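You operate a simulated robot arm through the tools that you are given. There is no shell and no other tool.

You are at the controls of a simulated robot arm. One attempt, no reset.

JOB
Measure the earth leakage on the green lead and act on it.
Fine: brown lead back on the bench, jaw shut, range mA. Over 3 mA: stack light HOLD and metered socket off; else PASS and leave the cabinet running. Blue lead left alone.
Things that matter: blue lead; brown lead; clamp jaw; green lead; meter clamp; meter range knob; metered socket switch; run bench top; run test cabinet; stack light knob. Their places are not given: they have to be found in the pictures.

Only the result counts: the job must be done as asked and must still hold three seconds after the hand-in. Knocking over, shifting, dropping, spilling or breaking anything else fails it.

ROBOT AND FRAMES
A 6-joint arm with a two-finger parallel gripper, fixed in place. Base frame: the origin is on the floor under the middle of its stand, x ahead of it, y to its left, z up. Units: mm, degrees, N and s.
With the tool pointing down near the work surface it reaches from about 320 to 820 mm from the base axis. Its first joint turns from -166.0 to 166.0 degrees. Payload 3.43 kg.
Tool frame: the origin (TCP) lies between the finger pads and is the grasp point; the fingertips stand 34 mm ahead of it; z points along the fingers, y is the line along which they close. Largest opening 128 mm; finger width 24, thickness 12; the body of the gripper, 48 by 130 mm, starts 96 mm behind the TCP.
Orientation is that of the tool frame in the base frame, as a unit quaternion [x, y, z, w]. With the fingers straight down and closing along the base's y, the tool's x points along the base's -x, its y along +y and its z along -z.

CONTROLS
- The arm moves only by the tool send_rows. Its argument "commands" is a list that holds one entry, the list of rows, each a list of 7 numbers: the shift along the tool's x, y, z in mm, then the turn, a rotation vector about the tool's x, y, z in degrees, then the finger opening in mm, from 0 to 128. In form: [[[tx, ty, tz, ax, ay, az, claw], ...]]. A call has 1 to 20 rows; each row shifts and turns the commanded pose from where the row before left it, along the tool's axes as they then stand. Each row takes 0.2 s and may step no farther than 50 mm and 8.6 degrees from the row before; otherwise, or with a gripper value out of range, the whole call is refused. A pose out of reach is approached as far as the arm can. The call stops where the force on the tool passes 90 N (or 10 N more than at its start, if that is more) or the arm is blocked; 0.2 s more then pass. The fingers move at their own pace (about 45 mm/s each) and stop on an object; they squeeze with about 32 N. The grip force told is the motor's: it shows also when the fingers shut on nothing. Time passes only in rows, and 0.2 s behind the last, so rows that do not move let the fingers close. It gives the time, the measured TCP pose, the force on the tool (base axes), the opening and the grip force at its end, in the units of the frame above (readings bear some noise), with the torque about the TCP (base axes, N m) and any sound that the robot's microphone picked up.
- Cameras (640 x 400 px; columns grow to the right, rows downward): "scene" is fixed at [402.2, 498.2, 1574.7]; the picture's right is [-0.99, 0.10, 0.00], its down [0.04, 0.37, -0.93] and it looks along [-0.10, -0.93, -0.37] (base axes); focal length 363 px, centre (320, 200). "wrist" rides on the gripper at [76, -11, -160] in the tool frame; the picture's right is [0.15, 0.99, 0.00], its down [-0.88, 0.13, -0.46] and it looks along [-0.45, 0.07, 0.89] (tool axes); focal length 234 px, centre (320, 200).
- snapshot(camera): a new picture of that camera. No time passes.
- pixel_to_xyz(camera, pixels): for up to 12 pixels [column, row] of the newest picture of that camera ("zoom" is the newest enlarged one), the place [x, y, z] in the base frame of the surface seen there, good to about 2 mm. No time passes.
- close_up(camera, box): a new picture of the part [left, top, right, bottom] of that camera's present view, enlarged. No time passes.
- sign_off(): hands the job in; it is judged then, once.

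Leave the gripper open and the arm clear of the work at the hand-in unless told otherwise.

The tools are called after ">>>" as a command line: name --argument value ..., lists and objects as JSON in quotes. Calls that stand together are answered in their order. send_rows: Moves the arm, as the interface text tells. Its arguments: {"type":"object","properties":{"commands":{"type":"array","items":{"type":"array","items":{"type":"array","items":{"type":"number"}}}}},"required":["commands"]} The other tools are called the same way: snapshot (camera) takes a picture; pixel_to_xyz (camera, pixels) gives the place of the surface under pixels of a picture; close_up (camera, box) takes an enlarged picture of a part of a camera's view; sign_off () hands the job in.

At the start:

```text
time_s: 0.0
tool_pos: [76.6, -371.1, 1308.1]
tcp_rot: [0.0, 1.0, 0.001, 0.001]
force: [-0.6, -0.4, -0.5]
wrist_torque: [-0.05, 0.0, -0.01]
gripper_width: 127.8
finger_force: 0.2
```

scene: 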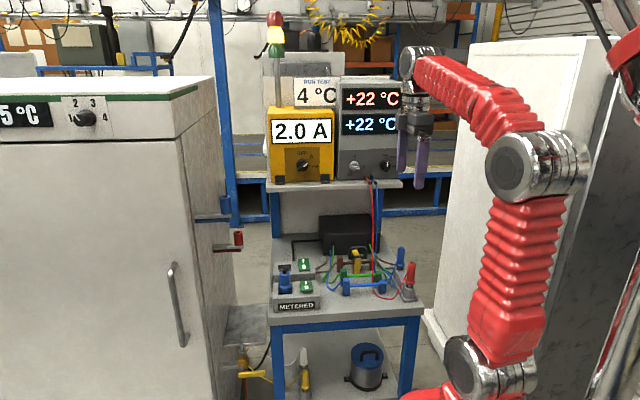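
wrist: 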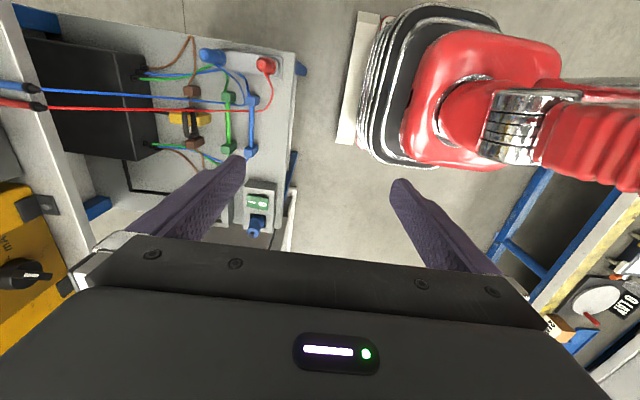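

I see the bench with leads in the middle of the scene picture, the yellow meter showing 2.0 A, and a stack light. I'll take enlarged pictures of the bench and the meter.

>>> close_up --camera "scene" --box '[260, 210, 430, 316]'

>>> close_up --camera "scene" --box '[250, 70, 420, 190]'

>>> close_up --camera "wrist" --box '[0, 20, 320, 220]'

>>> close_up --camera "scene" --box '[0, 0, 320, 200]'

```text
3.76 times, centred on (345, 263) of scene
```

zoom: 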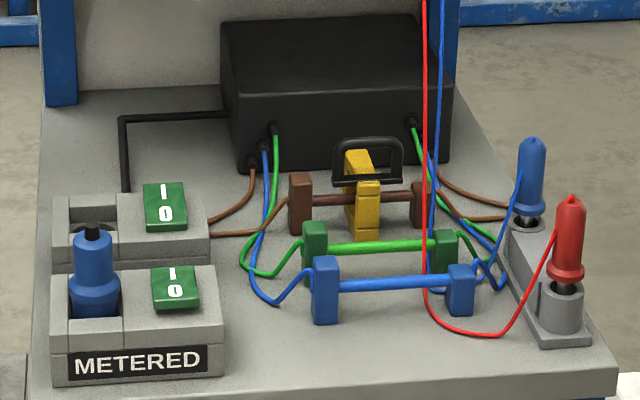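

```text
3.33 times, centred on (335, 130) of scene
```

zoom: 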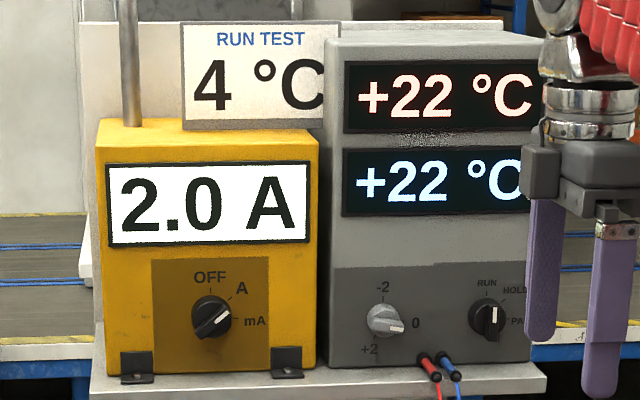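

```text
2.00 times, centred on (160, 120) of wrist
```

zoom: 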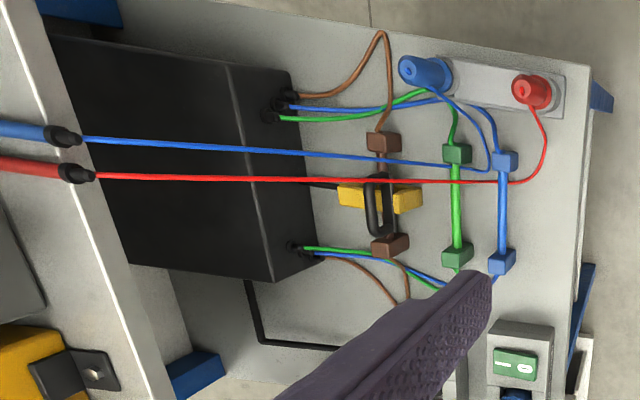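

```text
2.00 times, centred on (160, 100) of scene
```

zoom: 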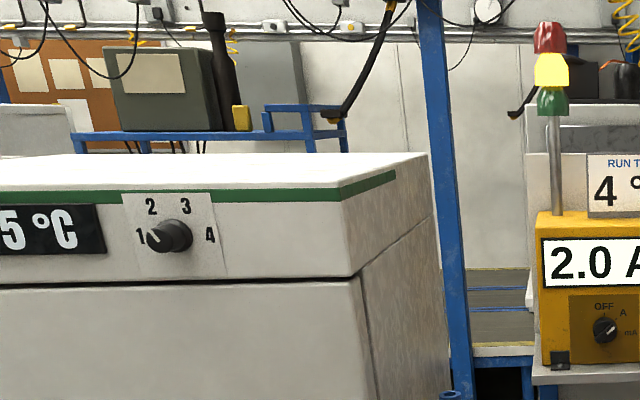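

The clamp (yellow with a black jaw) seems to hold the brown lead, with the meter on A. The stack knob has RUN/HOLD/PASS. I'll measure points of the bench objects in the scene picture.

>>> close_up --camera "scene" --box '[315, 235, 411, 295]'

>>> pixel_to_xyz --camera "scene" --pixels '[[340, 260], [371, 259], [357, 263], [357, 256], [345, 270], [378, 271], [346, 282], [382, 281], [361, 276], [365, 285], [300, 305], [306, 286]]'

```text
6.67 times, centred on (363, 265) of scene
```

zoom: 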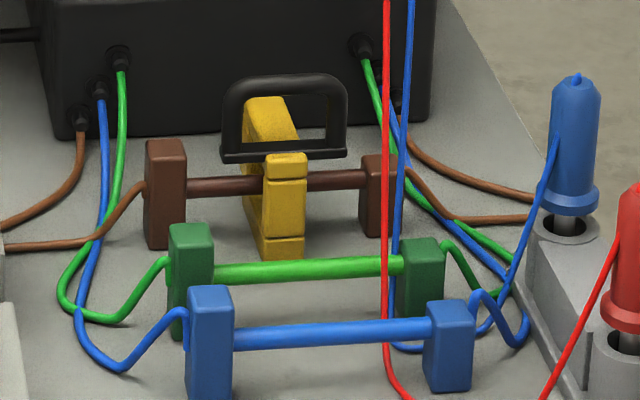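

```text
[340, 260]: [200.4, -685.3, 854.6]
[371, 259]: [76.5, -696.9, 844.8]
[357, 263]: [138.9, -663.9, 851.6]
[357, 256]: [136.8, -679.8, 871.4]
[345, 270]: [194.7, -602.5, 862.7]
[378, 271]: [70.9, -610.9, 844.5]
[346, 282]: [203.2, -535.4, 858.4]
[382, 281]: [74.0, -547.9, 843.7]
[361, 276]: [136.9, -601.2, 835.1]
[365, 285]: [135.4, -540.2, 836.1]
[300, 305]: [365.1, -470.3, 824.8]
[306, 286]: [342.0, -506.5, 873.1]
```

Leads run along x at y≈-690 (brown), -605 (green), -540 (blue). I'll zoom more on the clamp and probe further points: bench top, meter, knobs, shelf, plugs, switch.

>>> close_up --camera "scene" --box '[340, 240, 380, 280]'

>>> pixel_to_xyz --camera "scene" --pixels '[[304, 166], [388, 164], [373, 166], [355, 175], [335, 183], [306, 267], [306, 261], [340, 295], [320, 240], [352, 225], [283, 110], [300, 115]]'

>>> pixel_to_xyz --camera "scene" --pixels '[[401, 258], [410, 272], [405, 290], [285, 275], [285, 290], [280, 320], [415, 312], [272, 188], [402, 184], [230, 240], [238, 240], [420, 120]]'

```text
10.00 times, centred on (360, 260) of scene
```

zoom: 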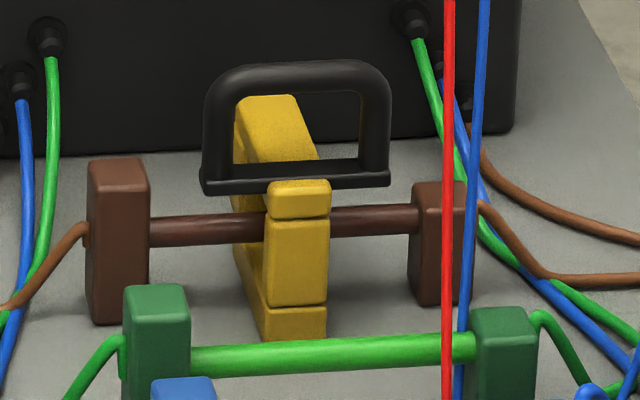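

```text
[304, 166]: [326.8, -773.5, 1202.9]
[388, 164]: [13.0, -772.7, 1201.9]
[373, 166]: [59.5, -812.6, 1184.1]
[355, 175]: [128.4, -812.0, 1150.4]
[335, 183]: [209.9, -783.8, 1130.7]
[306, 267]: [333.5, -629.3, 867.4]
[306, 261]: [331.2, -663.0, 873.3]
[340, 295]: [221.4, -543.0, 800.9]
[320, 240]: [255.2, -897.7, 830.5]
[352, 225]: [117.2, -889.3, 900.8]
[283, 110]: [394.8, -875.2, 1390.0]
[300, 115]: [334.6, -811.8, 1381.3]
```

```text
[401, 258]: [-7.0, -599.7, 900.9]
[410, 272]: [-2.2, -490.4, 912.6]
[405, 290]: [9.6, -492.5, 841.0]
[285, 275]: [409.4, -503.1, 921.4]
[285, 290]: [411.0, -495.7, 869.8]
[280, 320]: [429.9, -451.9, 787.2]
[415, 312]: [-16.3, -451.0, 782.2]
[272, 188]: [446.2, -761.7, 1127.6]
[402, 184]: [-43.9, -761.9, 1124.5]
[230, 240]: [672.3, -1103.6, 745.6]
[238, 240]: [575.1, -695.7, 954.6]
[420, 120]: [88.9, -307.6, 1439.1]
```

The bench top is near z=800; the shelf is at about z=1130. I'll enlarge the wrist view around the clamp (about (190,118)) and around the metered socket (about (257,205)) without moving.

>>> close_up --camera "wrist" --box '[150, 80, 262, 150]'

>>> close_up --camera "scene" --box '[268, 250, 332, 314]'

>>> close_up --camera "scene" --box '[335, 145, 415, 195]'

>>> close_up --camera "scene" --box '[265, 140, 345, 190]'

```text
5.71 times, centred on (206, 115) of wrist
```

zoom: 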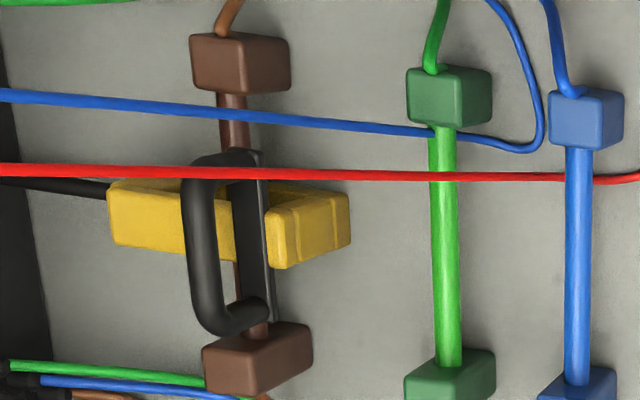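

```text
6.25 times, centred on (300, 282) of scene
```

zoom: 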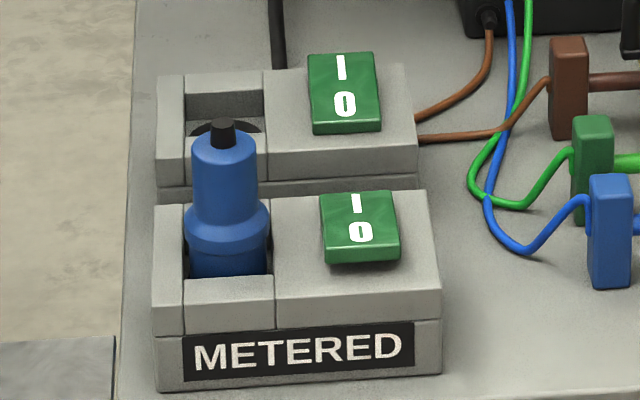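

```text
8.00 times, centred on (375, 170) of scene
```

zoom: 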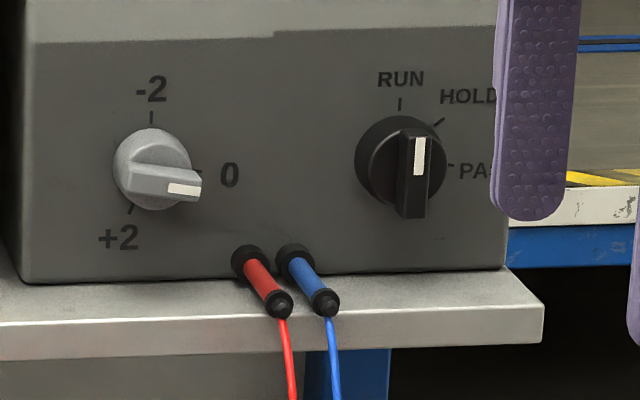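

```text
8.00 times, centred on (305, 165) of scene
```

zoom: 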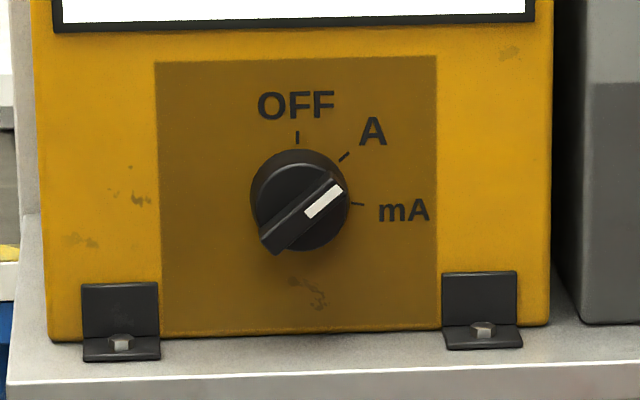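

Meter knob points to A; mA is one step clockwise. Stack knob points to RUN. Metered switch is the front one, at "I". Now I'll enlarge the clamp again to probe its 3D points.

>>> close_up --camera "scene" --box '[340, 240, 380, 280]'

>>> pixel_to_xyz --camera "zoom" --pixels '[[297, 190], [297, 210], [297, 250], [297, 290], [297, 318], [275, 110], [270, 140], [300, 172], [220, 130], [375, 130], [300, 75], [245, 250]]'

>>> pixel_to_xyz --camera "zoom" --pixels '[[120, 170], [120, 200], [120, 310], [435, 190], [435, 290], [200, 232], [370, 218], [155, 295], [155, 340], [220, 360], [400, 347], [505, 320]]'

>>> pixel_to_xyz --camera "zoom" --pixels '[[449, 20], [449, 100], [449, 200], [449, 300], [449, 380], [484, 20], [480, 100], [470, 200], [463, 300], [465, 380], [510, 260], [200, 185]]'

```text
10.00 times, centred on (360, 260) of scene
```

zoom: 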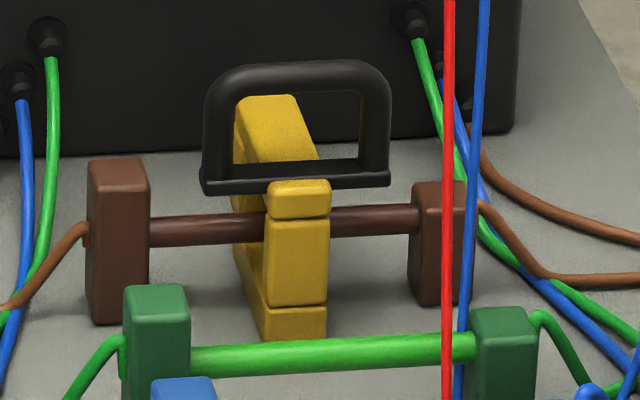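

```text
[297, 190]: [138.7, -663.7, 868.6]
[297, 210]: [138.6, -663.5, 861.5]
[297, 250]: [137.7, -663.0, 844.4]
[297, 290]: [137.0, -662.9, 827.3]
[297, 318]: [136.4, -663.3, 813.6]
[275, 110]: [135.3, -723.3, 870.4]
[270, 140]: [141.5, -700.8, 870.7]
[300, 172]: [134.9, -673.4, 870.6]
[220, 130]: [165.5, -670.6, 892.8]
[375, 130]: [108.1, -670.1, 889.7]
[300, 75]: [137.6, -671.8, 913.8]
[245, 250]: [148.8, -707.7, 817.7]
```

```text
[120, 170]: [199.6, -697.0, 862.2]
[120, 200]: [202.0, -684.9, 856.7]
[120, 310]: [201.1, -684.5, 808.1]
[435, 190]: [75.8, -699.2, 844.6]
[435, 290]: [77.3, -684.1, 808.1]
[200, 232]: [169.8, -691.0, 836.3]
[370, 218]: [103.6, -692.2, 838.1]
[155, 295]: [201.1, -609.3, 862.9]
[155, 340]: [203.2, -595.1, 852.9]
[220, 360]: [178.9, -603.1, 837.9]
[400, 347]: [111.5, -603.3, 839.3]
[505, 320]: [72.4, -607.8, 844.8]
```

```text
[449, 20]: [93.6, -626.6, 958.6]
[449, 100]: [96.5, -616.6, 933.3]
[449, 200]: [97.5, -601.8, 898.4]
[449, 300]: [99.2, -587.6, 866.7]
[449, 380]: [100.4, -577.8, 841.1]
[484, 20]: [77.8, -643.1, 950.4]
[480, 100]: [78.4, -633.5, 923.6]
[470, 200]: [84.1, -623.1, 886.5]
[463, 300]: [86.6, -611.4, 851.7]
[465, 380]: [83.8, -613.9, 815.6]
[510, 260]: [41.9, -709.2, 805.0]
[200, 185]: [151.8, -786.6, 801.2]
```

The clamp's black D-handle stands at x 108–166, y≈-671, z 871–914; rods sit at z≈835. To find how the jaw hinges I need a side view. I'll yaw the tool 45° in the air, then move to about (-8,-545,1022) with a 20° tilt so the wrist camera looks at the clamp from the -x/front corner.

>>> send_rows --commands '[[[0, 0, 0, 0, 0, 7.5, 128], [0, 0, 0, 0, 0, 7.5, 128], [0, 0, 0, 0, 0, 7.5, 128], [0, 0, 0, 0, 0, 7.5, 128], [0, 0, 0, 0, 0, 7.5, 128], [0, 0, 0, 0, 0, 7.5, 128], [-6.3, -18.3, 18, 0, 0, 0, 128], [-6.3, -18.3, 18, 0, 0, 0, 128], [-6.3, -18.3, 18, 0, 0, 0, 128], [-6.3, -18.3, 18, 0, 0, 0, 128], [-6.3, -18.3, 18, 0, 0, 0, 128]]]'

```text
time_s: 2.4
tool_pos: [33.1, -459.1, 1217.9]
tcp_rot: [0.384, 0.923, 0.0, 0.0]
force: [0.5, -0.6, 0.3]
wrist_torque: [0.0, 0.01, -0.02]
gripper_width: 127.9
finger_force: 0.0
```

The pose is as computed. I'll continue down to the viewing place and tilt, then take pictures.

>>> send_rows --commands '[[[-6.3, -18.3, 30, 0, 0, 0, 128], [-6.3, -18.3, 30, 0, 0, 0, 128], [-6.3, -18.3, 30, 0, 0, 0, 128], [-6.3, -18.3, 30, 0, -6.67, 0, 128], [-6.3, -18.3, 30, 0, -6.67, 0, 128], [0, 0, 15, 0, -6.67, 0, 128]]]'

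>>> snapshot --camera "wrist"

>>> snapshot --camera "scene"

```text
time_s: 3.8
tool_pos: [-5.0, -550.6, 1055.9]
tcp_rot: [0.377, 0.91, -0.067, 0.161]
force: [0.3, -0.4, 0.8]
wrist_torque: [-0.01, 0.01, 0.03]
gripper_width: 127.9
finger_force: 0.1
```

```text
taken
```

wrist: 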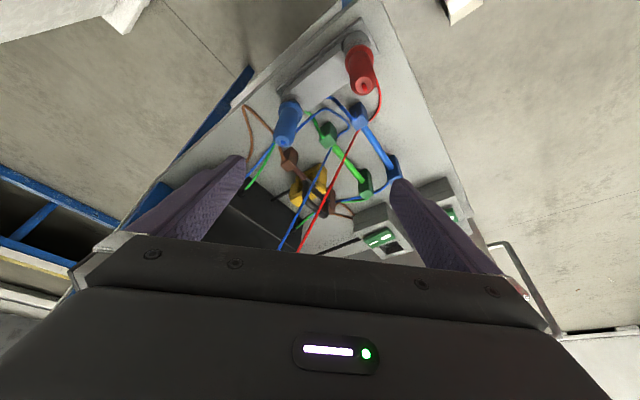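

```text
taken
```

scene: 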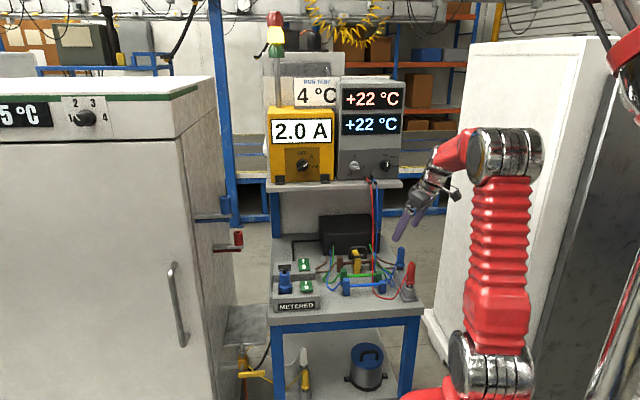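

The clamp is at about (312,188) in the wrist picture. Enlarging it.

>>> close_up --camera "wrist" --box '[264, 150, 376, 220]'

>>> close_up --camera "wrist" --box '[284, 155, 340, 225]'

```text
5.71 times, centred on (320, 185) of wrist
```

zoom: 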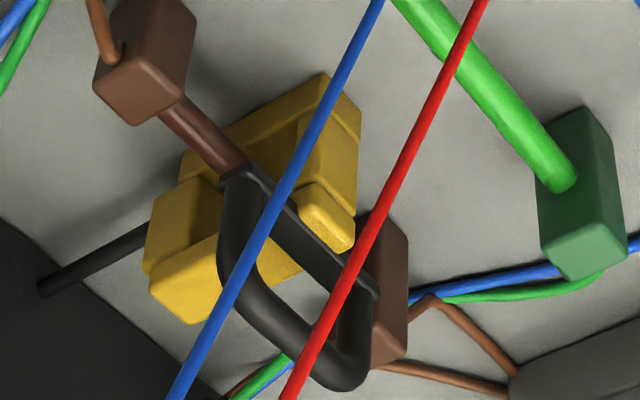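

```text
5.71 times, centred on (312, 190) of wrist
```

zoom: 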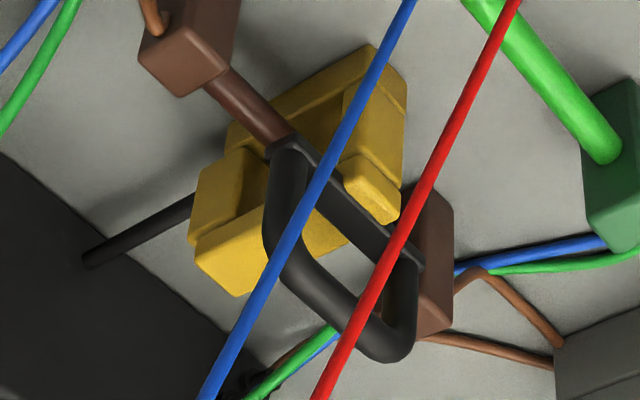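

I see the back post at lower left of the clamp, the lid running forward to the tip with the handle. I'll probe the clamp points in this enlarged picture.

>>> pixel_to_xyz --camera "zoom" --pixels '[[225, 180], [215, 215], [225, 265], [240, 285], [320, 235], [370, 185], [380, 205], [330, 100], [385, 90], [275, 115], [355, 310], [300, 160]]'

>>> pixel_to_xyz --camera "zoom" --pixels '[[200, 200], [200, 250], [245, 292], [265, 245], [240, 155], [385, 150], [235, 95], [150, 225], [380, 235], [290, 235], [370, 345], [405, 340]]'

```text
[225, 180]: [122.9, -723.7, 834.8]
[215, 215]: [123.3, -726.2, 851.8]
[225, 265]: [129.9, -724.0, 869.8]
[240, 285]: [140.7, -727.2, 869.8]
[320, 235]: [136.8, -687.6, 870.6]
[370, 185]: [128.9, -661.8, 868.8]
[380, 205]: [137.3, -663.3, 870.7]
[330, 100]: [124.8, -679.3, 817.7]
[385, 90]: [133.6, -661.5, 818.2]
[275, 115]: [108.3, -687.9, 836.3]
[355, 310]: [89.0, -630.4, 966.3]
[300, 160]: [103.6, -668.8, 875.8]
```

```text
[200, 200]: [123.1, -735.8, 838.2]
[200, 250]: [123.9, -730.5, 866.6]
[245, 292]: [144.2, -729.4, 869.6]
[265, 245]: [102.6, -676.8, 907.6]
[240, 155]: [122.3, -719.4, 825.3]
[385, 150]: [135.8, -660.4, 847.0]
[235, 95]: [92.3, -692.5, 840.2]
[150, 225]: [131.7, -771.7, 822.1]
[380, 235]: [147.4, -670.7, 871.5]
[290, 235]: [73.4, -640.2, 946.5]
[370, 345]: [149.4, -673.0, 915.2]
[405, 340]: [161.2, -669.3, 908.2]
```

The clamp has a base, a back post at y≈-728, a front post at y≈-665, and a lid (z 857–871) hinged at the back with the D-handle near the tip (bar at about (136,-673,910)). I'll undo the tilt and yaw, move to (136,-500,1060) away from the hanging red/blue wires, narrow the fingers to 40 and tilt 30° so the fingers point down and to -y.

>>> send_rows --commands '[[[0, 0, 0, 0, 6.67, 0, 128], [0, 0, 0, 0, 6.67, 0, 128], [0, 0, 0, 0, 6.67, 0, 128], [0, 0, 0, 0, 0, -7.5, 128], [0, 0, 0, 0, 0, -7.5, 128], [0, 0, 0, 0, 0, -7.5, 128], [0, 0, 0, 0, 0, -7.5, 128], [0, 0, 0, 0, 0, -7.5, 128], [0, 0, 0, 0, 0, -7.5, 100], [-35.25, 12.5, -1, 0, 0, 0, 80], [-35.25, 12.5, -1, 0, 0, 0, 60], [-35.25, 12.5, -1, 0, 0, 0, 40], [-35.25, 12.5, -1, 0, 0, 0, 40], [0, 0, 0, 7.5, 0, 0, 40], [0, 0, 0, 7.5, 0, 0, 40], [0, 0, 0, 7.5, 0, 0, 40], [0, 0, 0, 7.5, 0, 0, 40]]]'

>>> snapshot --camera "scene"

>>> snapshot --camera "wrist"

```text
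time_s: 7.4
tool_pos: [136.6, -499.0, 1059.2]
tcp_rot: [0.0, 0.966, -0.26, 0.0]
force: [-0.3, -0.4, -0.4]
wrist_torque: [-0.03, 0.01, 0.04]
gripper_width: 39.7
finger_force: 0.1
```

```text
taken
```

scene: 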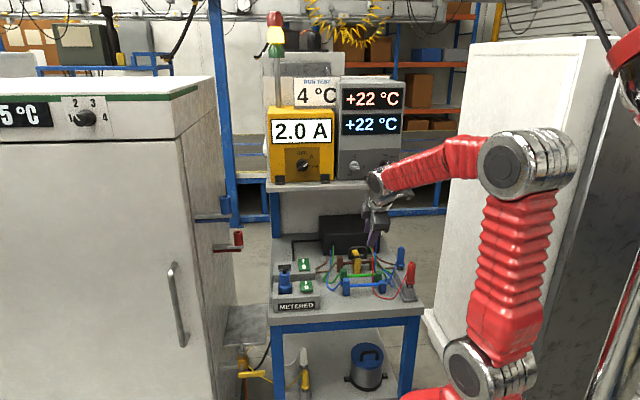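

```text
taken
```

wrist: 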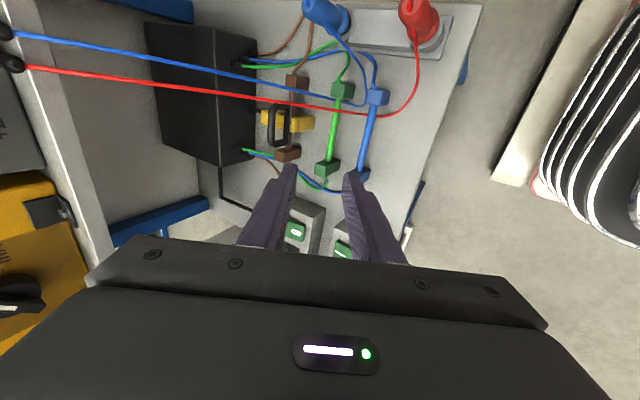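

Pose matches. I'll shift along tool y by -76 and then advance along the tool axis 150 mm toward the handle, stopping about 54 mm short, then look.

>>> send_rows --commands '[[[0, -38, 0, 0, 0, 0, 34], [0.6, -38, 0, 0, 0, 0, 34], [0, 0, 40, 0, 0, 0, 34], [0, 0, 40, 0, 0, 0, 34], [0, 0, 40, 0, 0, 0, 34], [0, 0, 30, 0, 0, 0, 34]]]'

>>> close_up --camera "scene" --box '[325, 215, 405, 285]'

>>> snapshot --camera "wrist"

```text
time_s: 8.8
tool_pos: [134.6, -640.8, 967.5]
tcp_rot: [0.001, 0.966, -0.259, -0.001]
force: [-0.1, 0.0, 0.2]
wrist_torque: [0.02, 0.03, -0.02]
gripper_width: 33.9
finger_force: 0.1
```

```text
5.71 times, centred on (365, 250) of scene
```

zoom: 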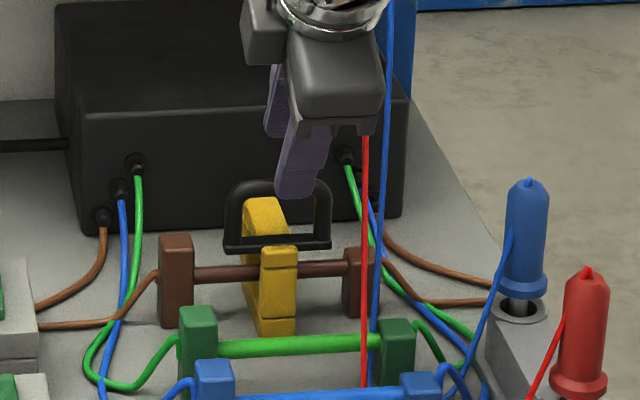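

```text
taken
```

wrist: 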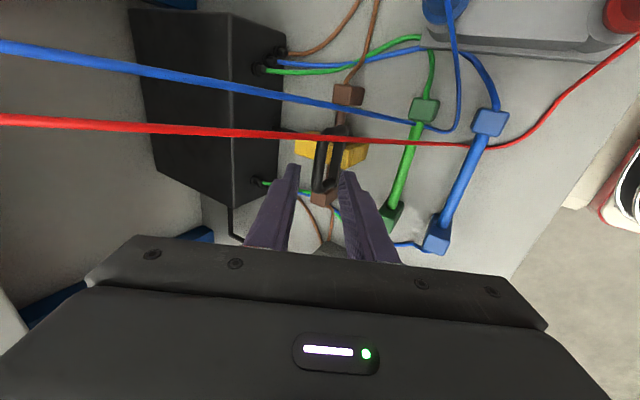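

The fingers straddle the handle from above. I'll enlarge the wrist view around the handle and probe handle and fingertip points.

>>> close_up --camera "wrist" --box '[264, 110, 392, 210]'

>>> pixel_to_xyz --camera "wrist" --pixels '[[322, 165], [316, 175], [340, 150], [335, 128], [322, 186], [296, 168], [347, 175], [300, 150], [355, 155]]'

```text
4.00 times, centred on (328, 160) of wrist
```

zoom: 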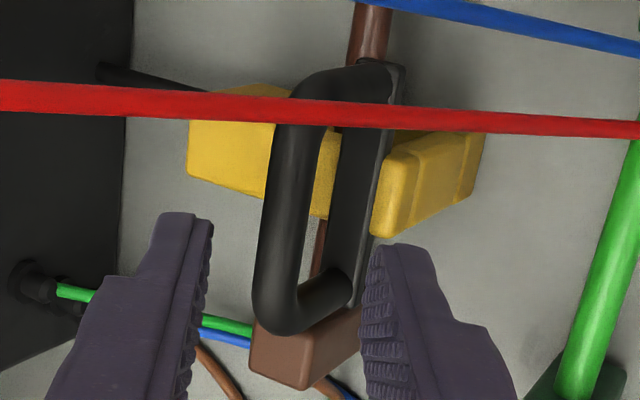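

```text
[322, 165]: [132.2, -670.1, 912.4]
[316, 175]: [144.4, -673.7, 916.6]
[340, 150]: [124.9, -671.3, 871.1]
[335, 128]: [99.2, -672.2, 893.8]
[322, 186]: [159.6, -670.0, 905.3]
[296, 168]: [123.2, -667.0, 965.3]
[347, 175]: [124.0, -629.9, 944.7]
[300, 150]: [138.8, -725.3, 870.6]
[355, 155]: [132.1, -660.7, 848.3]
```

The handle bar center is about (136,-673.5,911). I'll advance 53 mm along the tool axis and close on the bar.

>>> send_rows --commands '[[[-1.4, 0, 27, 0, 0, 0, 34], [0, 0, 26, 0, 0, 0, 34], [0, 0, 0, 0, 0, 0, 34]]]'

>>> close_up --camera "scene" --box '[325, 225, 405, 285]'

>>> close_up --camera "wrist" --box '[264, 110, 392, 210]'

```text
time_s: 9.6
tool_pos: [137.0, -668.5, 922.2]
tcp_rot: [0.001, 0.966, -0.259, 0.0]
force: [-0.6, -0.1, 0.2]
wrist_torque: [-0.03, 0.0, 0.01]
gripper_width: 34.4
finger_force: 0.1
```

```text
6.67 times, centred on (365, 255) of scene
```

zoom: 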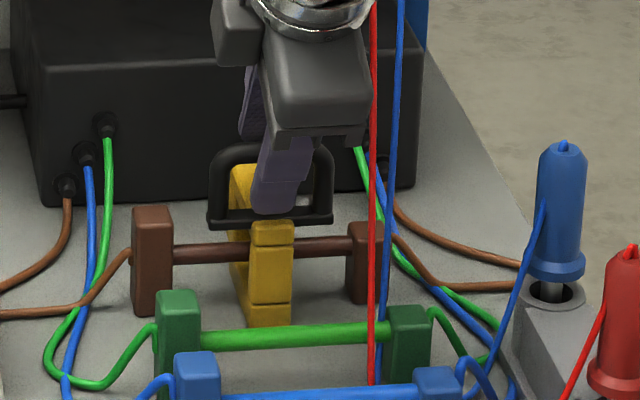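

```text
4.00 times, centred on (328, 160) of wrist
```

zoom: 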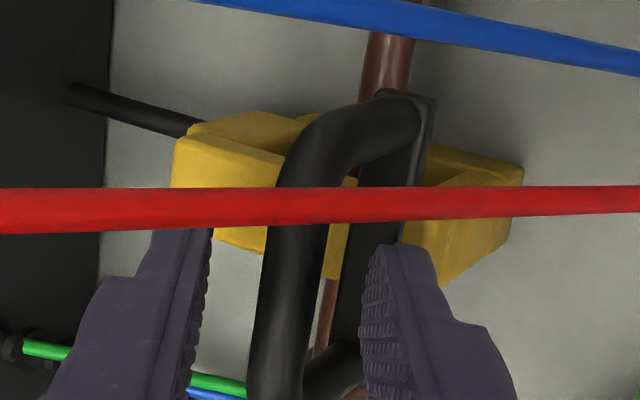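

The fingers straddle the handle bar. Closing.

>>> send_rows --commands '[[[0, 0, 0, 0, 0, 0, 14], [0, 0, 0, 0, 0, 0, 0], [0, 0, 0, 0, 0, 0, 0], [0, 0, 0, 0, 0, 0, 0], [0, 0, 0, 0, 0, 0, 0]]]'

>>> close_up --camera "scene" --box '[325, 225, 405, 285]'

```text
time_s: 10.8
tool_pos: [137.4, -667.5, 921.2]
tcp_rot: [-0.001, 0.966, -0.259, 0.0]
force: [-0.7, -7.4, -1.3]
wrist_torque: [-0.1, -0.03, 0.01]
gripper_width: 11.0
finger_force: 44.6
```

```text
6.67 times, centred on (365, 255) of scene
```

zoom: 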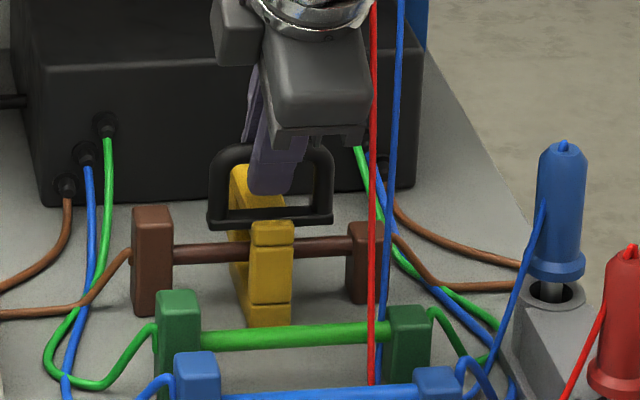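

Gripped the bar (opening 11 mm). Now I'll lift it along an arc about the assumed hinge (y≈-728, z≈865), first 20°, watching the force.

>>> send_rows --commands '[[[0, -6, -1.7, 0, 0, 0, 0], [0, -6, -1.5, 0, 0, 0, 0], [0, -6.1, -0.6, 0, 0, 0, 0], [0, -6.2, -0.3, 0, 0, 0, 0]]]'

>>> close_up --camera "scene" --box '[325, 225, 405, 285]'

```text
time_s: 11.8
tool_pos: [137.4, -685.8, 936.8]
tcp_rot: [0.001, 0.966, -0.259, 0.0]
force: [0.4, 3.1, -0.1]
wrist_torque: [0.25, 0.11, -0.04]
gripper_width: 11.1
finger_force: 44.9
```

```text
6.67 times, centred on (365, 255) of scene
```

zoom: 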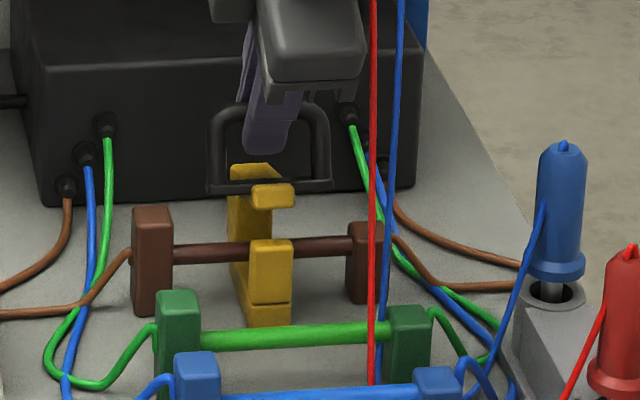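

The lid opened about 20° with little force. Continuing the arc to about 60°.

>>> send_rows --commands '[[[0, -6.2, 0.4, 0, 0, 0, 0], [0, -6.2, 0.7, 0, 0, 0, 0], [0, -6.1, 1.4, 0, 0, 0, 0], [0, -5.9, 1.8, 0, 0, 0, 0], [0, -5.7, 2.4, 0, 0, 0, 0], [0, -5.5, 2.9, 0, 0, 0, 0], [0, -5.2, 3.4, 0, 0, 0, 0], [0, -5.0, 3.75, 0, 0, 0, 0]]]'

>>> close_up --camera "scene" --box '[325, 225, 405, 285]'

```text
time_s: 13.6
tool_pos: [137.0, -734.8, 946.7]
tcp_rot: [0.0, 0.966, -0.259, -0.001]
force: [-1.0, 1.8, -0.8]
wrist_torque: [0.15, 0.2, -0.1]
gripper_width: 11.3
finger_force: 44.5
```

```text
6.67 times, centred on (365, 255) of scene
```

zoom: 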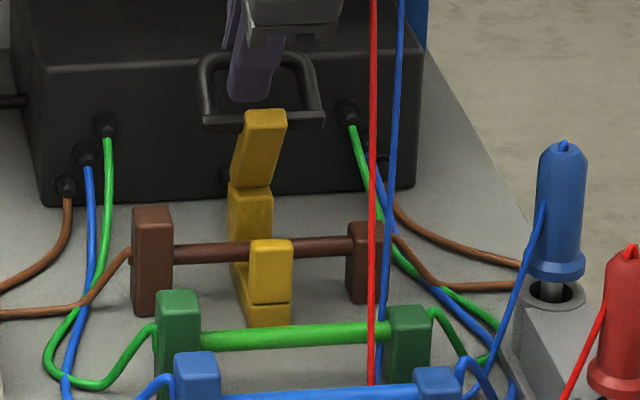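

Lid is at about 60°, low forces. Continuing to about 80°.

>>> send_rows --commands '[[[0, -4.5, 4.3, 0, 0, 0, 0], [0, -4.2, 4.6, 0, 0, 0, 0], [0, -3.7, 5.0, 0, 0, 0, 0], [0, -3.4, 5.1, 0, 0, 0, 0]]]'

>>> close_up --camera "scene" --box '[325, 225, 405, 285]'

>>> snapshot --camera "wrist"

```text
time_s: 14.6
tool_pos: [136.5, -757.6, 938.3]
tcp_rot: [0.001, 0.966, -0.259, 0.0]
force: [-2.9, 0.6, 1.9]
wrist_torque: [0.09, 0.03, 0.03]
gripper_width: 11.3
finger_force: 44.8
```

```text
6.67 times, centred on (365, 255) of scene
```

zoom: 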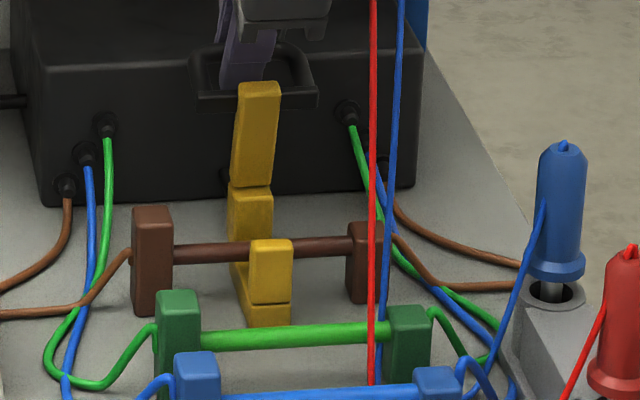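

```text
taken
```

wrist: 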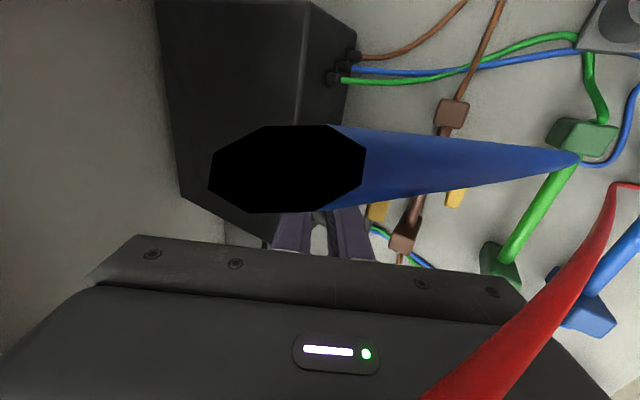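

The lid stands at about 80°. I'll open the fingers a little and see whether the lid stays.

>>> send_rows --commands '[[[0, 0, 0, 0, 0, 0, 16], [0, 0, 0, 0, 0, 0, 24], [0, 0, 0, 0, 0, 0, 24], [0, 0, 0, 0, 0, 0, 24]]]'

>>> close_up --camera "scene" --box '[325, 225, 405, 285]'

```text
time_s: 15.6
tool_pos: [138.1, -756.3, 936.8]
tcp_rot: [0.001, 0.966, -0.259, -0.001]
force: [0.3, 0.3, -1.0]
wrist_torque: [-0.01, -0.04, -0.03]
gripper_width: 24.2
finger_force: 0.0
```

```text
6.67 times, centred on (365, 255) of scene
```

zoom: 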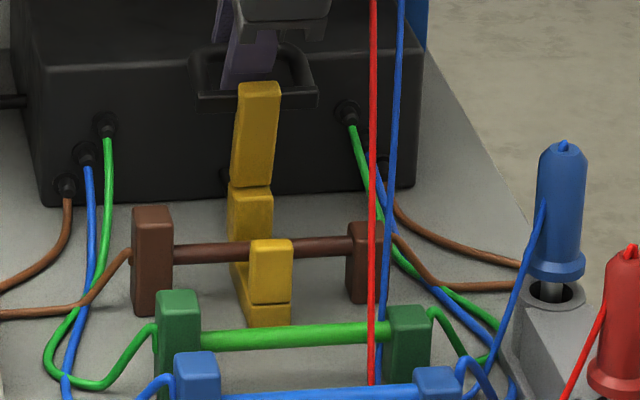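

The lid stays open by itself. I'll back out along the tool axis 120 mm and look again.

>>> send_rows --commands '[[[0, 0, -30, 0, 0, 0, 24], [0, 0, -30, 0, 0, 0, 24], [0, 0, -30, 0, 0, 0, 24], [0, 0, -30, 0, 0, 0, 24]]]'

>>> close_up --camera "scene" --box '[325, 225, 405, 295]'

>>> snapshot --camera "wrist"

```text
time_s: 16.6
tool_pos: [139.1, -696.6, 1040.4]
tcp_rot: [0.0, 0.966, -0.259, 0.0]
force: [0.2, -0.1, 0.6]
wrist_torque: [0.0, 0.0, 0.01]
gripper_width: 24.2
finger_force: 0.1
```

```text
5.71 times, centred on (365, 260) of scene
```

zoom: 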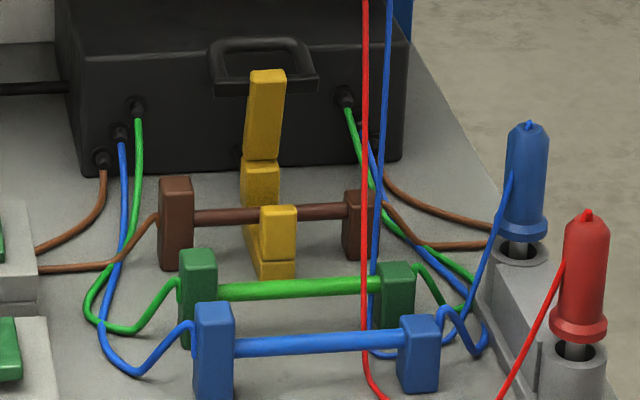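

```text
taken
```

wrist: 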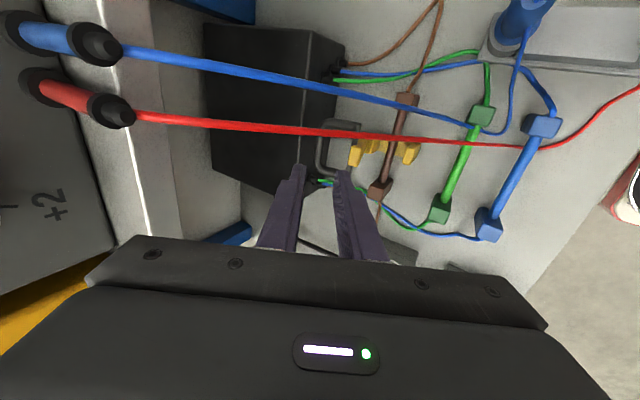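

The lid remains open. Now I'll look closer at where the hanging red and blue wires pass relative to the green and brown leads.

>>> close_up --camera "wrist" --box '[430, 90, 526, 160]'

>>> close_up --camera "scene" --box '[362, 258, 402, 298]'

>>> pixel_to_xyz --camera "zoom" --pixels '[[110, 100], [90, 220], [70, 340]]'

```text
5.71 times, centred on (478, 125) of wrist
```

zoom: 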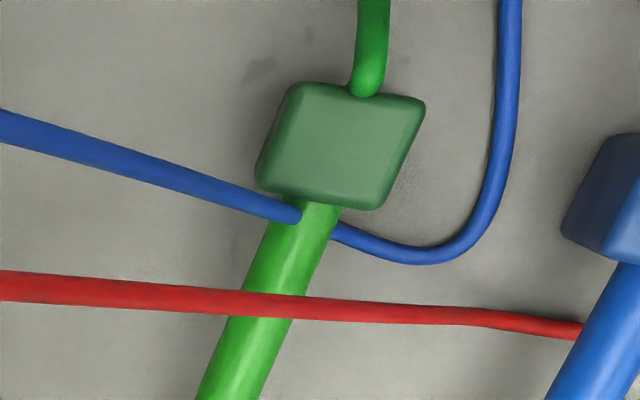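

```text
10.00 times, centred on (382, 278) of scene
```

zoom: 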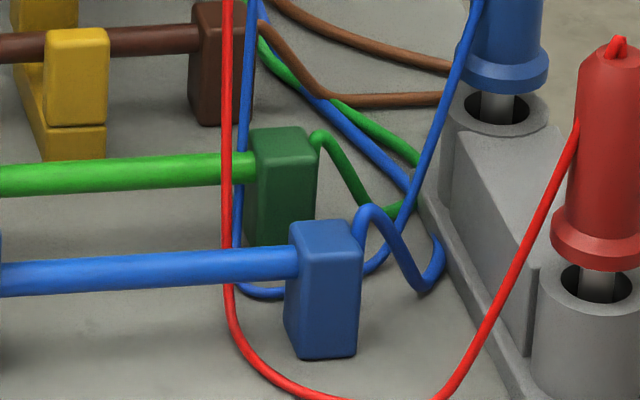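

```text
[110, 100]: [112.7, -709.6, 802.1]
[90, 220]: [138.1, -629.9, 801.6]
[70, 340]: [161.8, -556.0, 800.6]
```

In the enlargement the hanging blue wire passes right through the green rod, so those wires are drawing-only. Brown rod axis ≈ y -695.5, z 833.5, free stretch x 150–189. I'll reduce the tilt to 22.5°, go over (169.5) and approach to 60 mm short of the rod, then check.

>>> send_rows --commands '[[[0, 0, 0, -7.5, 0, 0, 28], [-10, 27, -2.5, 0, 0, 0, 28], [-10, 27, -2.4, 0, 0, 0, 28], [-10.4, 26.2, -2.4, 0, 0, 0, 28], [0, 0, 40, 0, 0, 0, 28], [0, 0, 40, 0, 0, 0, 28], [0, 0, 40, 0, 0, 0, 28], [0, 0, 0, 0, 0, 0, 28]]]'

>>> close_up --camera "scene" --box '[325, 225, 405, 295]'

>>> close_up --camera "wrist" --box '[256, 90, 416, 230]'

```text
time_s: 18.4
tool_pos: [167.4, -664.9, 905.4]
tcp_rot: [0.001, 0.981, -0.195, 0.0]
force: [0.7, -0.5, 0.0]
wrist_torque: [0.03, -0.01, -0.03]
gripper_width: 28.1
finger_force: 0.1
```

```text
5.71 times, centred on (365, 260) of scene
```

zoom: 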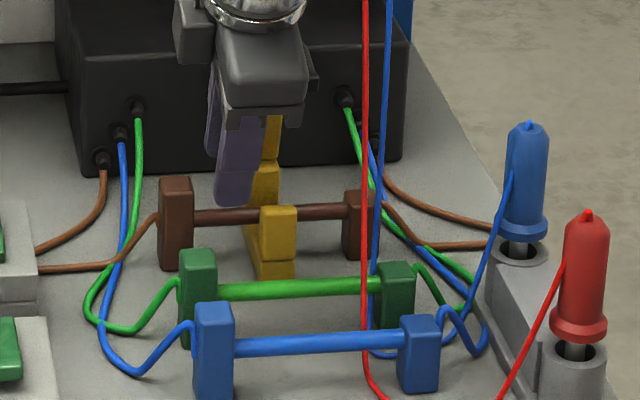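

```text
2.86 times, centred on (336, 160) of wrist
```

zoom: 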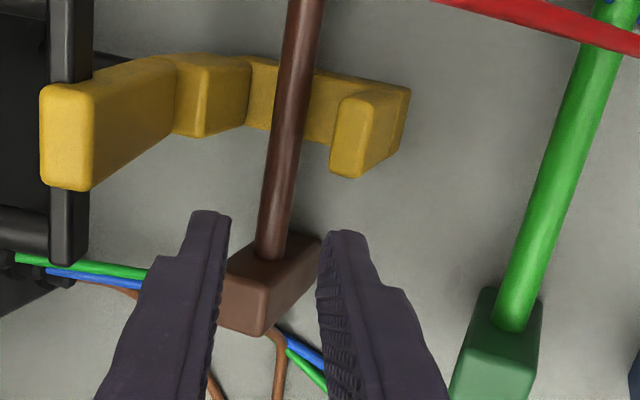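

Clear view: the brown rod lies between the fingers. Probing rod, block and clamp points in this picture.

>>> pixel_to_xyz --camera "zoom" --pixels '[[270, 250], [277, 200], [286, 130], [298, 40], [250, 285], [300, 260], [280, 245], [355, 110], [200, 90], [540, 200], [515, 310], [500, 350]]'

```text
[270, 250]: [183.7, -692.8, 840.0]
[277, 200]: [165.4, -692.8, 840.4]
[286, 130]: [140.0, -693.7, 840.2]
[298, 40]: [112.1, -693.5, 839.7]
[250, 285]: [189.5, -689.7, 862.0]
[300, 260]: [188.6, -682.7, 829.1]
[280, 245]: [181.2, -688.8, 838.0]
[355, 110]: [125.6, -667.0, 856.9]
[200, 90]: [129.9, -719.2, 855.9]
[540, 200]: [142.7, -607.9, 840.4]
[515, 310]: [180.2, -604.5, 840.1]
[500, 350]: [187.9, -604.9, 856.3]
```

The brown rod axis is at y≈-694.5, z≈834.5. I'll advance 59 mm and close on the rod.

>>> send_rows --commands '[[[-2, 0, 30, 0, 0, 0, 28], [0, 0, 29, 0, 0, 0, 28], [0, 0, 0, 0, 0, 0, 14], [0, 0, 0, 0, 0, 0, 0], [0, 0, 0, 0, 0, 0, 0], [0, 0, 0, 0, 0, 0, 0]]]'

>>> close_up --camera "scene" --box '[325, 225, 405, 295]'

```text
time_s: 19.8
tool_pos: [170.8, -688.9, 850.7]
tcp_rot: [0.0, 0.981, -0.195, 0.0]
force: [-0.2, 0.6, 0.9]
wrist_torque: [0.02, 0.02, -0.03]
gripper_width: 10.8
finger_force: 32.1
```

```text
5.71 times, centred on (365, 260) of scene
```

zoom: 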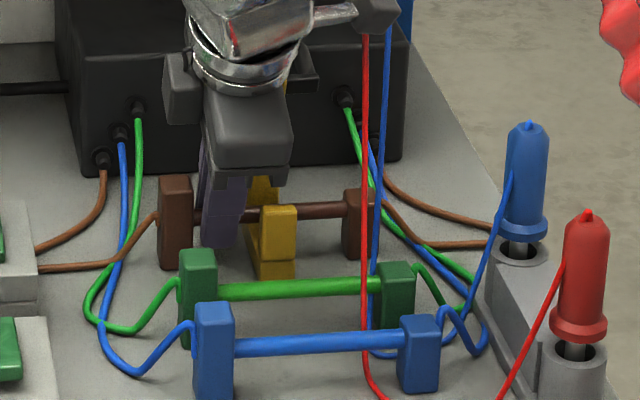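

Gripped the brown rod. Lifting 42 mm straight up (tool y -5.36, z -12.94 per row), then I check that it hangs level.

>>> send_rows --commands '[[[0, -5.36, -12.94, 0, 0, 0, 0], [0, -5.36, -12.94, 0, 0, 0, 0], [0, -5.36, -12.94, 0, 0, 0, 0], [0, 0, 0, 0, 0, 0, 0]]]'

>>> close_up --camera "scene" --box '[325, 225, 405, 295]'

>>> close_up --camera "wrist" --box '[256, 90, 416, 230]'

```text
time_s: 20.8
tool_pos: [168.9, -689.6, 894.3]
tcp_rot: [0.0, 0.981, -0.195, 0.0]
force: [0.1, 0.1, -1.8]
wrist_torque: [0.02, -0.02, -0.01]
gripper_width: 10.4
finger_force: 31.8
```

```text
5.71 times, centred on (365, 260) of scene
```

zoom: 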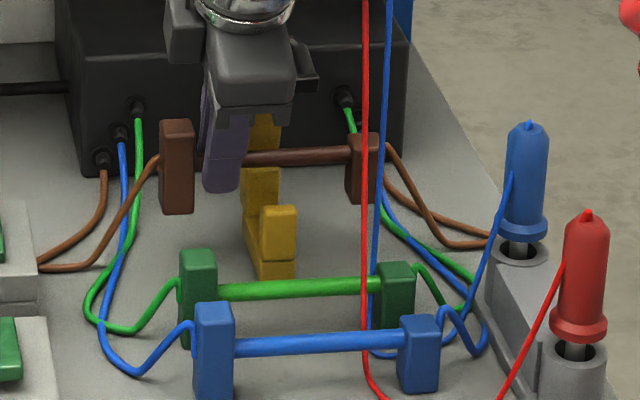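

```text
2.86 times, centred on (336, 160) of wrist
```

zoom: 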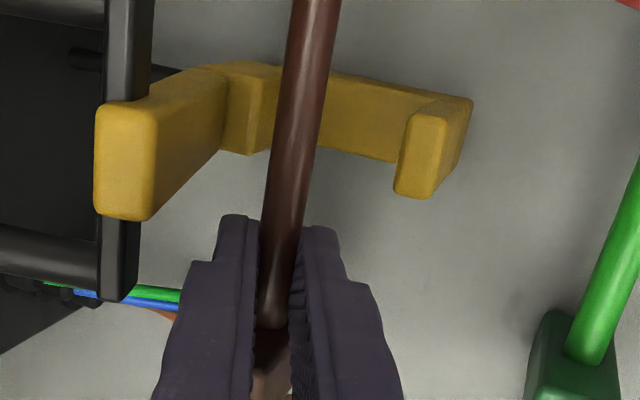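

The brown lead came up level, about 2 N. Moving it +48 mm in y, clear of the clamp's front post, at the same height.

>>> send_rows --commands '[[[0, 11.09, -4.6, 0, 0, 0, 0], [0, 11.09, -4.6, 0, 0, 0, 0], [0, 11.09, -4.6, 0, 0, 0, 0], [0, 11.09, -4.6, 0, 0, 0, 0], [0, 0, 0, 0, 0, 0, 0]]]'

>>> close_up --camera "scene" --box '[325, 225, 405, 295]'

>>> close_up --camera "wrist" --box '[240, 60, 432, 220]'

```text
time_s: 22.0
tool_pos: [170.0, -640.2, 893.9]
tcp_rot: [0.0, 0.981, -0.195, 0.0]
force: [-0.4, 0.1, 0.2]
wrist_torque: [-0.05, -0.01, 0.0]
gripper_width: 10.6
finger_force: 31.8
```

```text
5.71 times, centred on (365, 260) of scene
```

zoom: 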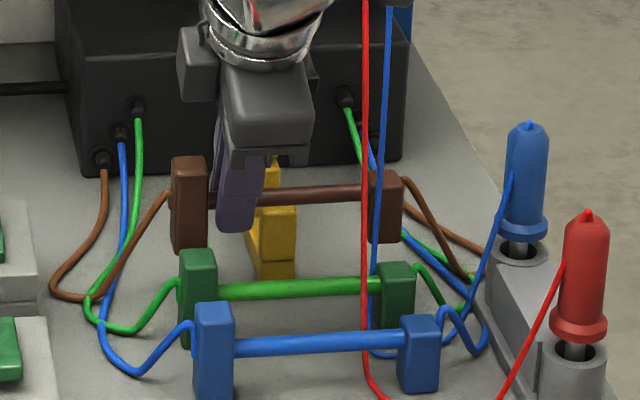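

```text
2.50 times, centred on (336, 140) of wrist
```

zoom: 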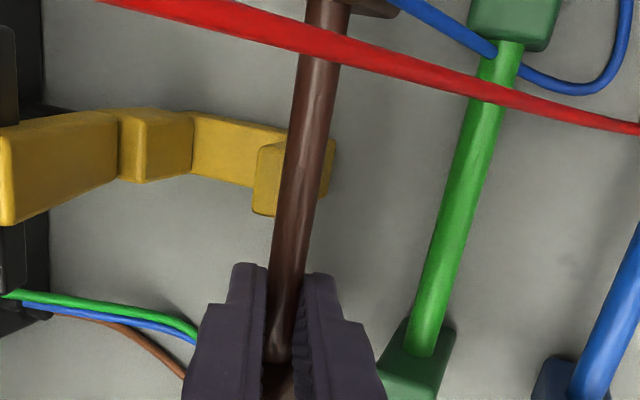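

Before lowering, I'll probe the brown rod and block corners and the green block for clearance.

>>> pixel_to_xyz --camera "zoom" --pixels '[[307, 120], [292, 220], [285, 260], [275, 150], [270, 205], [455, 210], [430, 300], [420, 360]]'

>>> close_up --camera "scene" --box '[340, 240, 380, 290]'

>>> pixel_to_xyz --camera "zoom" --pixels '[[70, 100], [70, 130], [70, 150], [370, 170], [370, 130], [90, 215]]'

```text
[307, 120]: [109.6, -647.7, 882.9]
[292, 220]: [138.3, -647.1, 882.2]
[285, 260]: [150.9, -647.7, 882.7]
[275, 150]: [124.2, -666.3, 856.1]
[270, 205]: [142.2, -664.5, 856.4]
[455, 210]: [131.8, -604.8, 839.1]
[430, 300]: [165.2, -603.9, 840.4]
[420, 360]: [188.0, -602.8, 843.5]
```

```text
8.00 times, centred on (360, 265) of scene
```

zoom: 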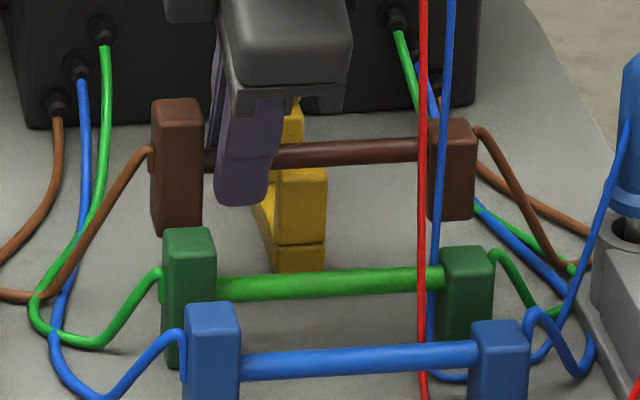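

```text
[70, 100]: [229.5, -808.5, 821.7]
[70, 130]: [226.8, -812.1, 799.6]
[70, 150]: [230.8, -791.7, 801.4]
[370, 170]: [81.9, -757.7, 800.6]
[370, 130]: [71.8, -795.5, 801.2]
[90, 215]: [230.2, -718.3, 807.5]
```

Rod is at y≈-648.5, top z≈882.7, so it must go down about 42.5 mm. Lowering 38 mm then small steps while watching the force.

>>> send_rows --commands '[[[0, 3.64, 8.78, 0, 0, 0, 0], [0, 3.64, 8.78, 0, 0, 0, 0], [0, 3.64, 8.78, 0, 0, 0, 0], [0, 3.64, 8.78, 0, 0, 0, 0], [0, 0.77, 1.85, 0, 0, 0, 0], [0, 0.38, 0.92, 0, 0, 0, 0]]]'

>>> close_up --camera "scene" --box '[340, 240, 380, 290]'

```text
time_s: 23.4
tool_pos: [169.9, -640.9, 852.7]
tcp_rot: [0.0, 0.98, -0.197, 0.001]
force: [-0.3, 0.4, -1.2]
wrist_torque: [0.03, -0.01, -0.04]
gripper_width: 10.7
finger_force: 31.9
```

```text
8.00 times, centred on (360, 265) of scene
```

zoom: 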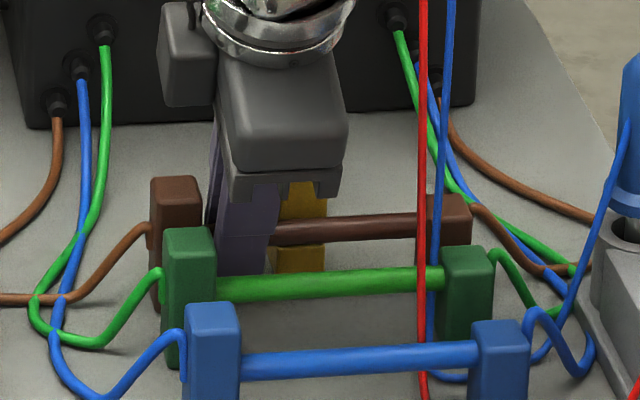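

Lowered 41 mm so far with no contact force yet. Two more small steps of about 0.75 mm.

>>> send_rows --commands '[[[0, 0.29, 0.69, 0, 0, 0, 0], [0, 0.29, 0.69, 0, 0, 0, 0], [0, 0, 0, 0, 0, 0, 0]]]'

>>> pixel_to_xyz --camera "scene" --pixels '[[384, 268], [380, 268], [396, 266]]'

```text
time_s: 24.2
tool_pos: [169.9, -640.8, 851.8]
tcp_rot: [0.001, 0.981, -0.196, -0.001]
force: [-0.4, 2.5, 6.5]
wrist_torque: [-0.03, -0.17, 0.05]
gripper_width: 11.0
finger_force: 32.0
```

```text
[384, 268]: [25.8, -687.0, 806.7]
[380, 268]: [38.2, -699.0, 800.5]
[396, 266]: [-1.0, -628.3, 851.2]
```

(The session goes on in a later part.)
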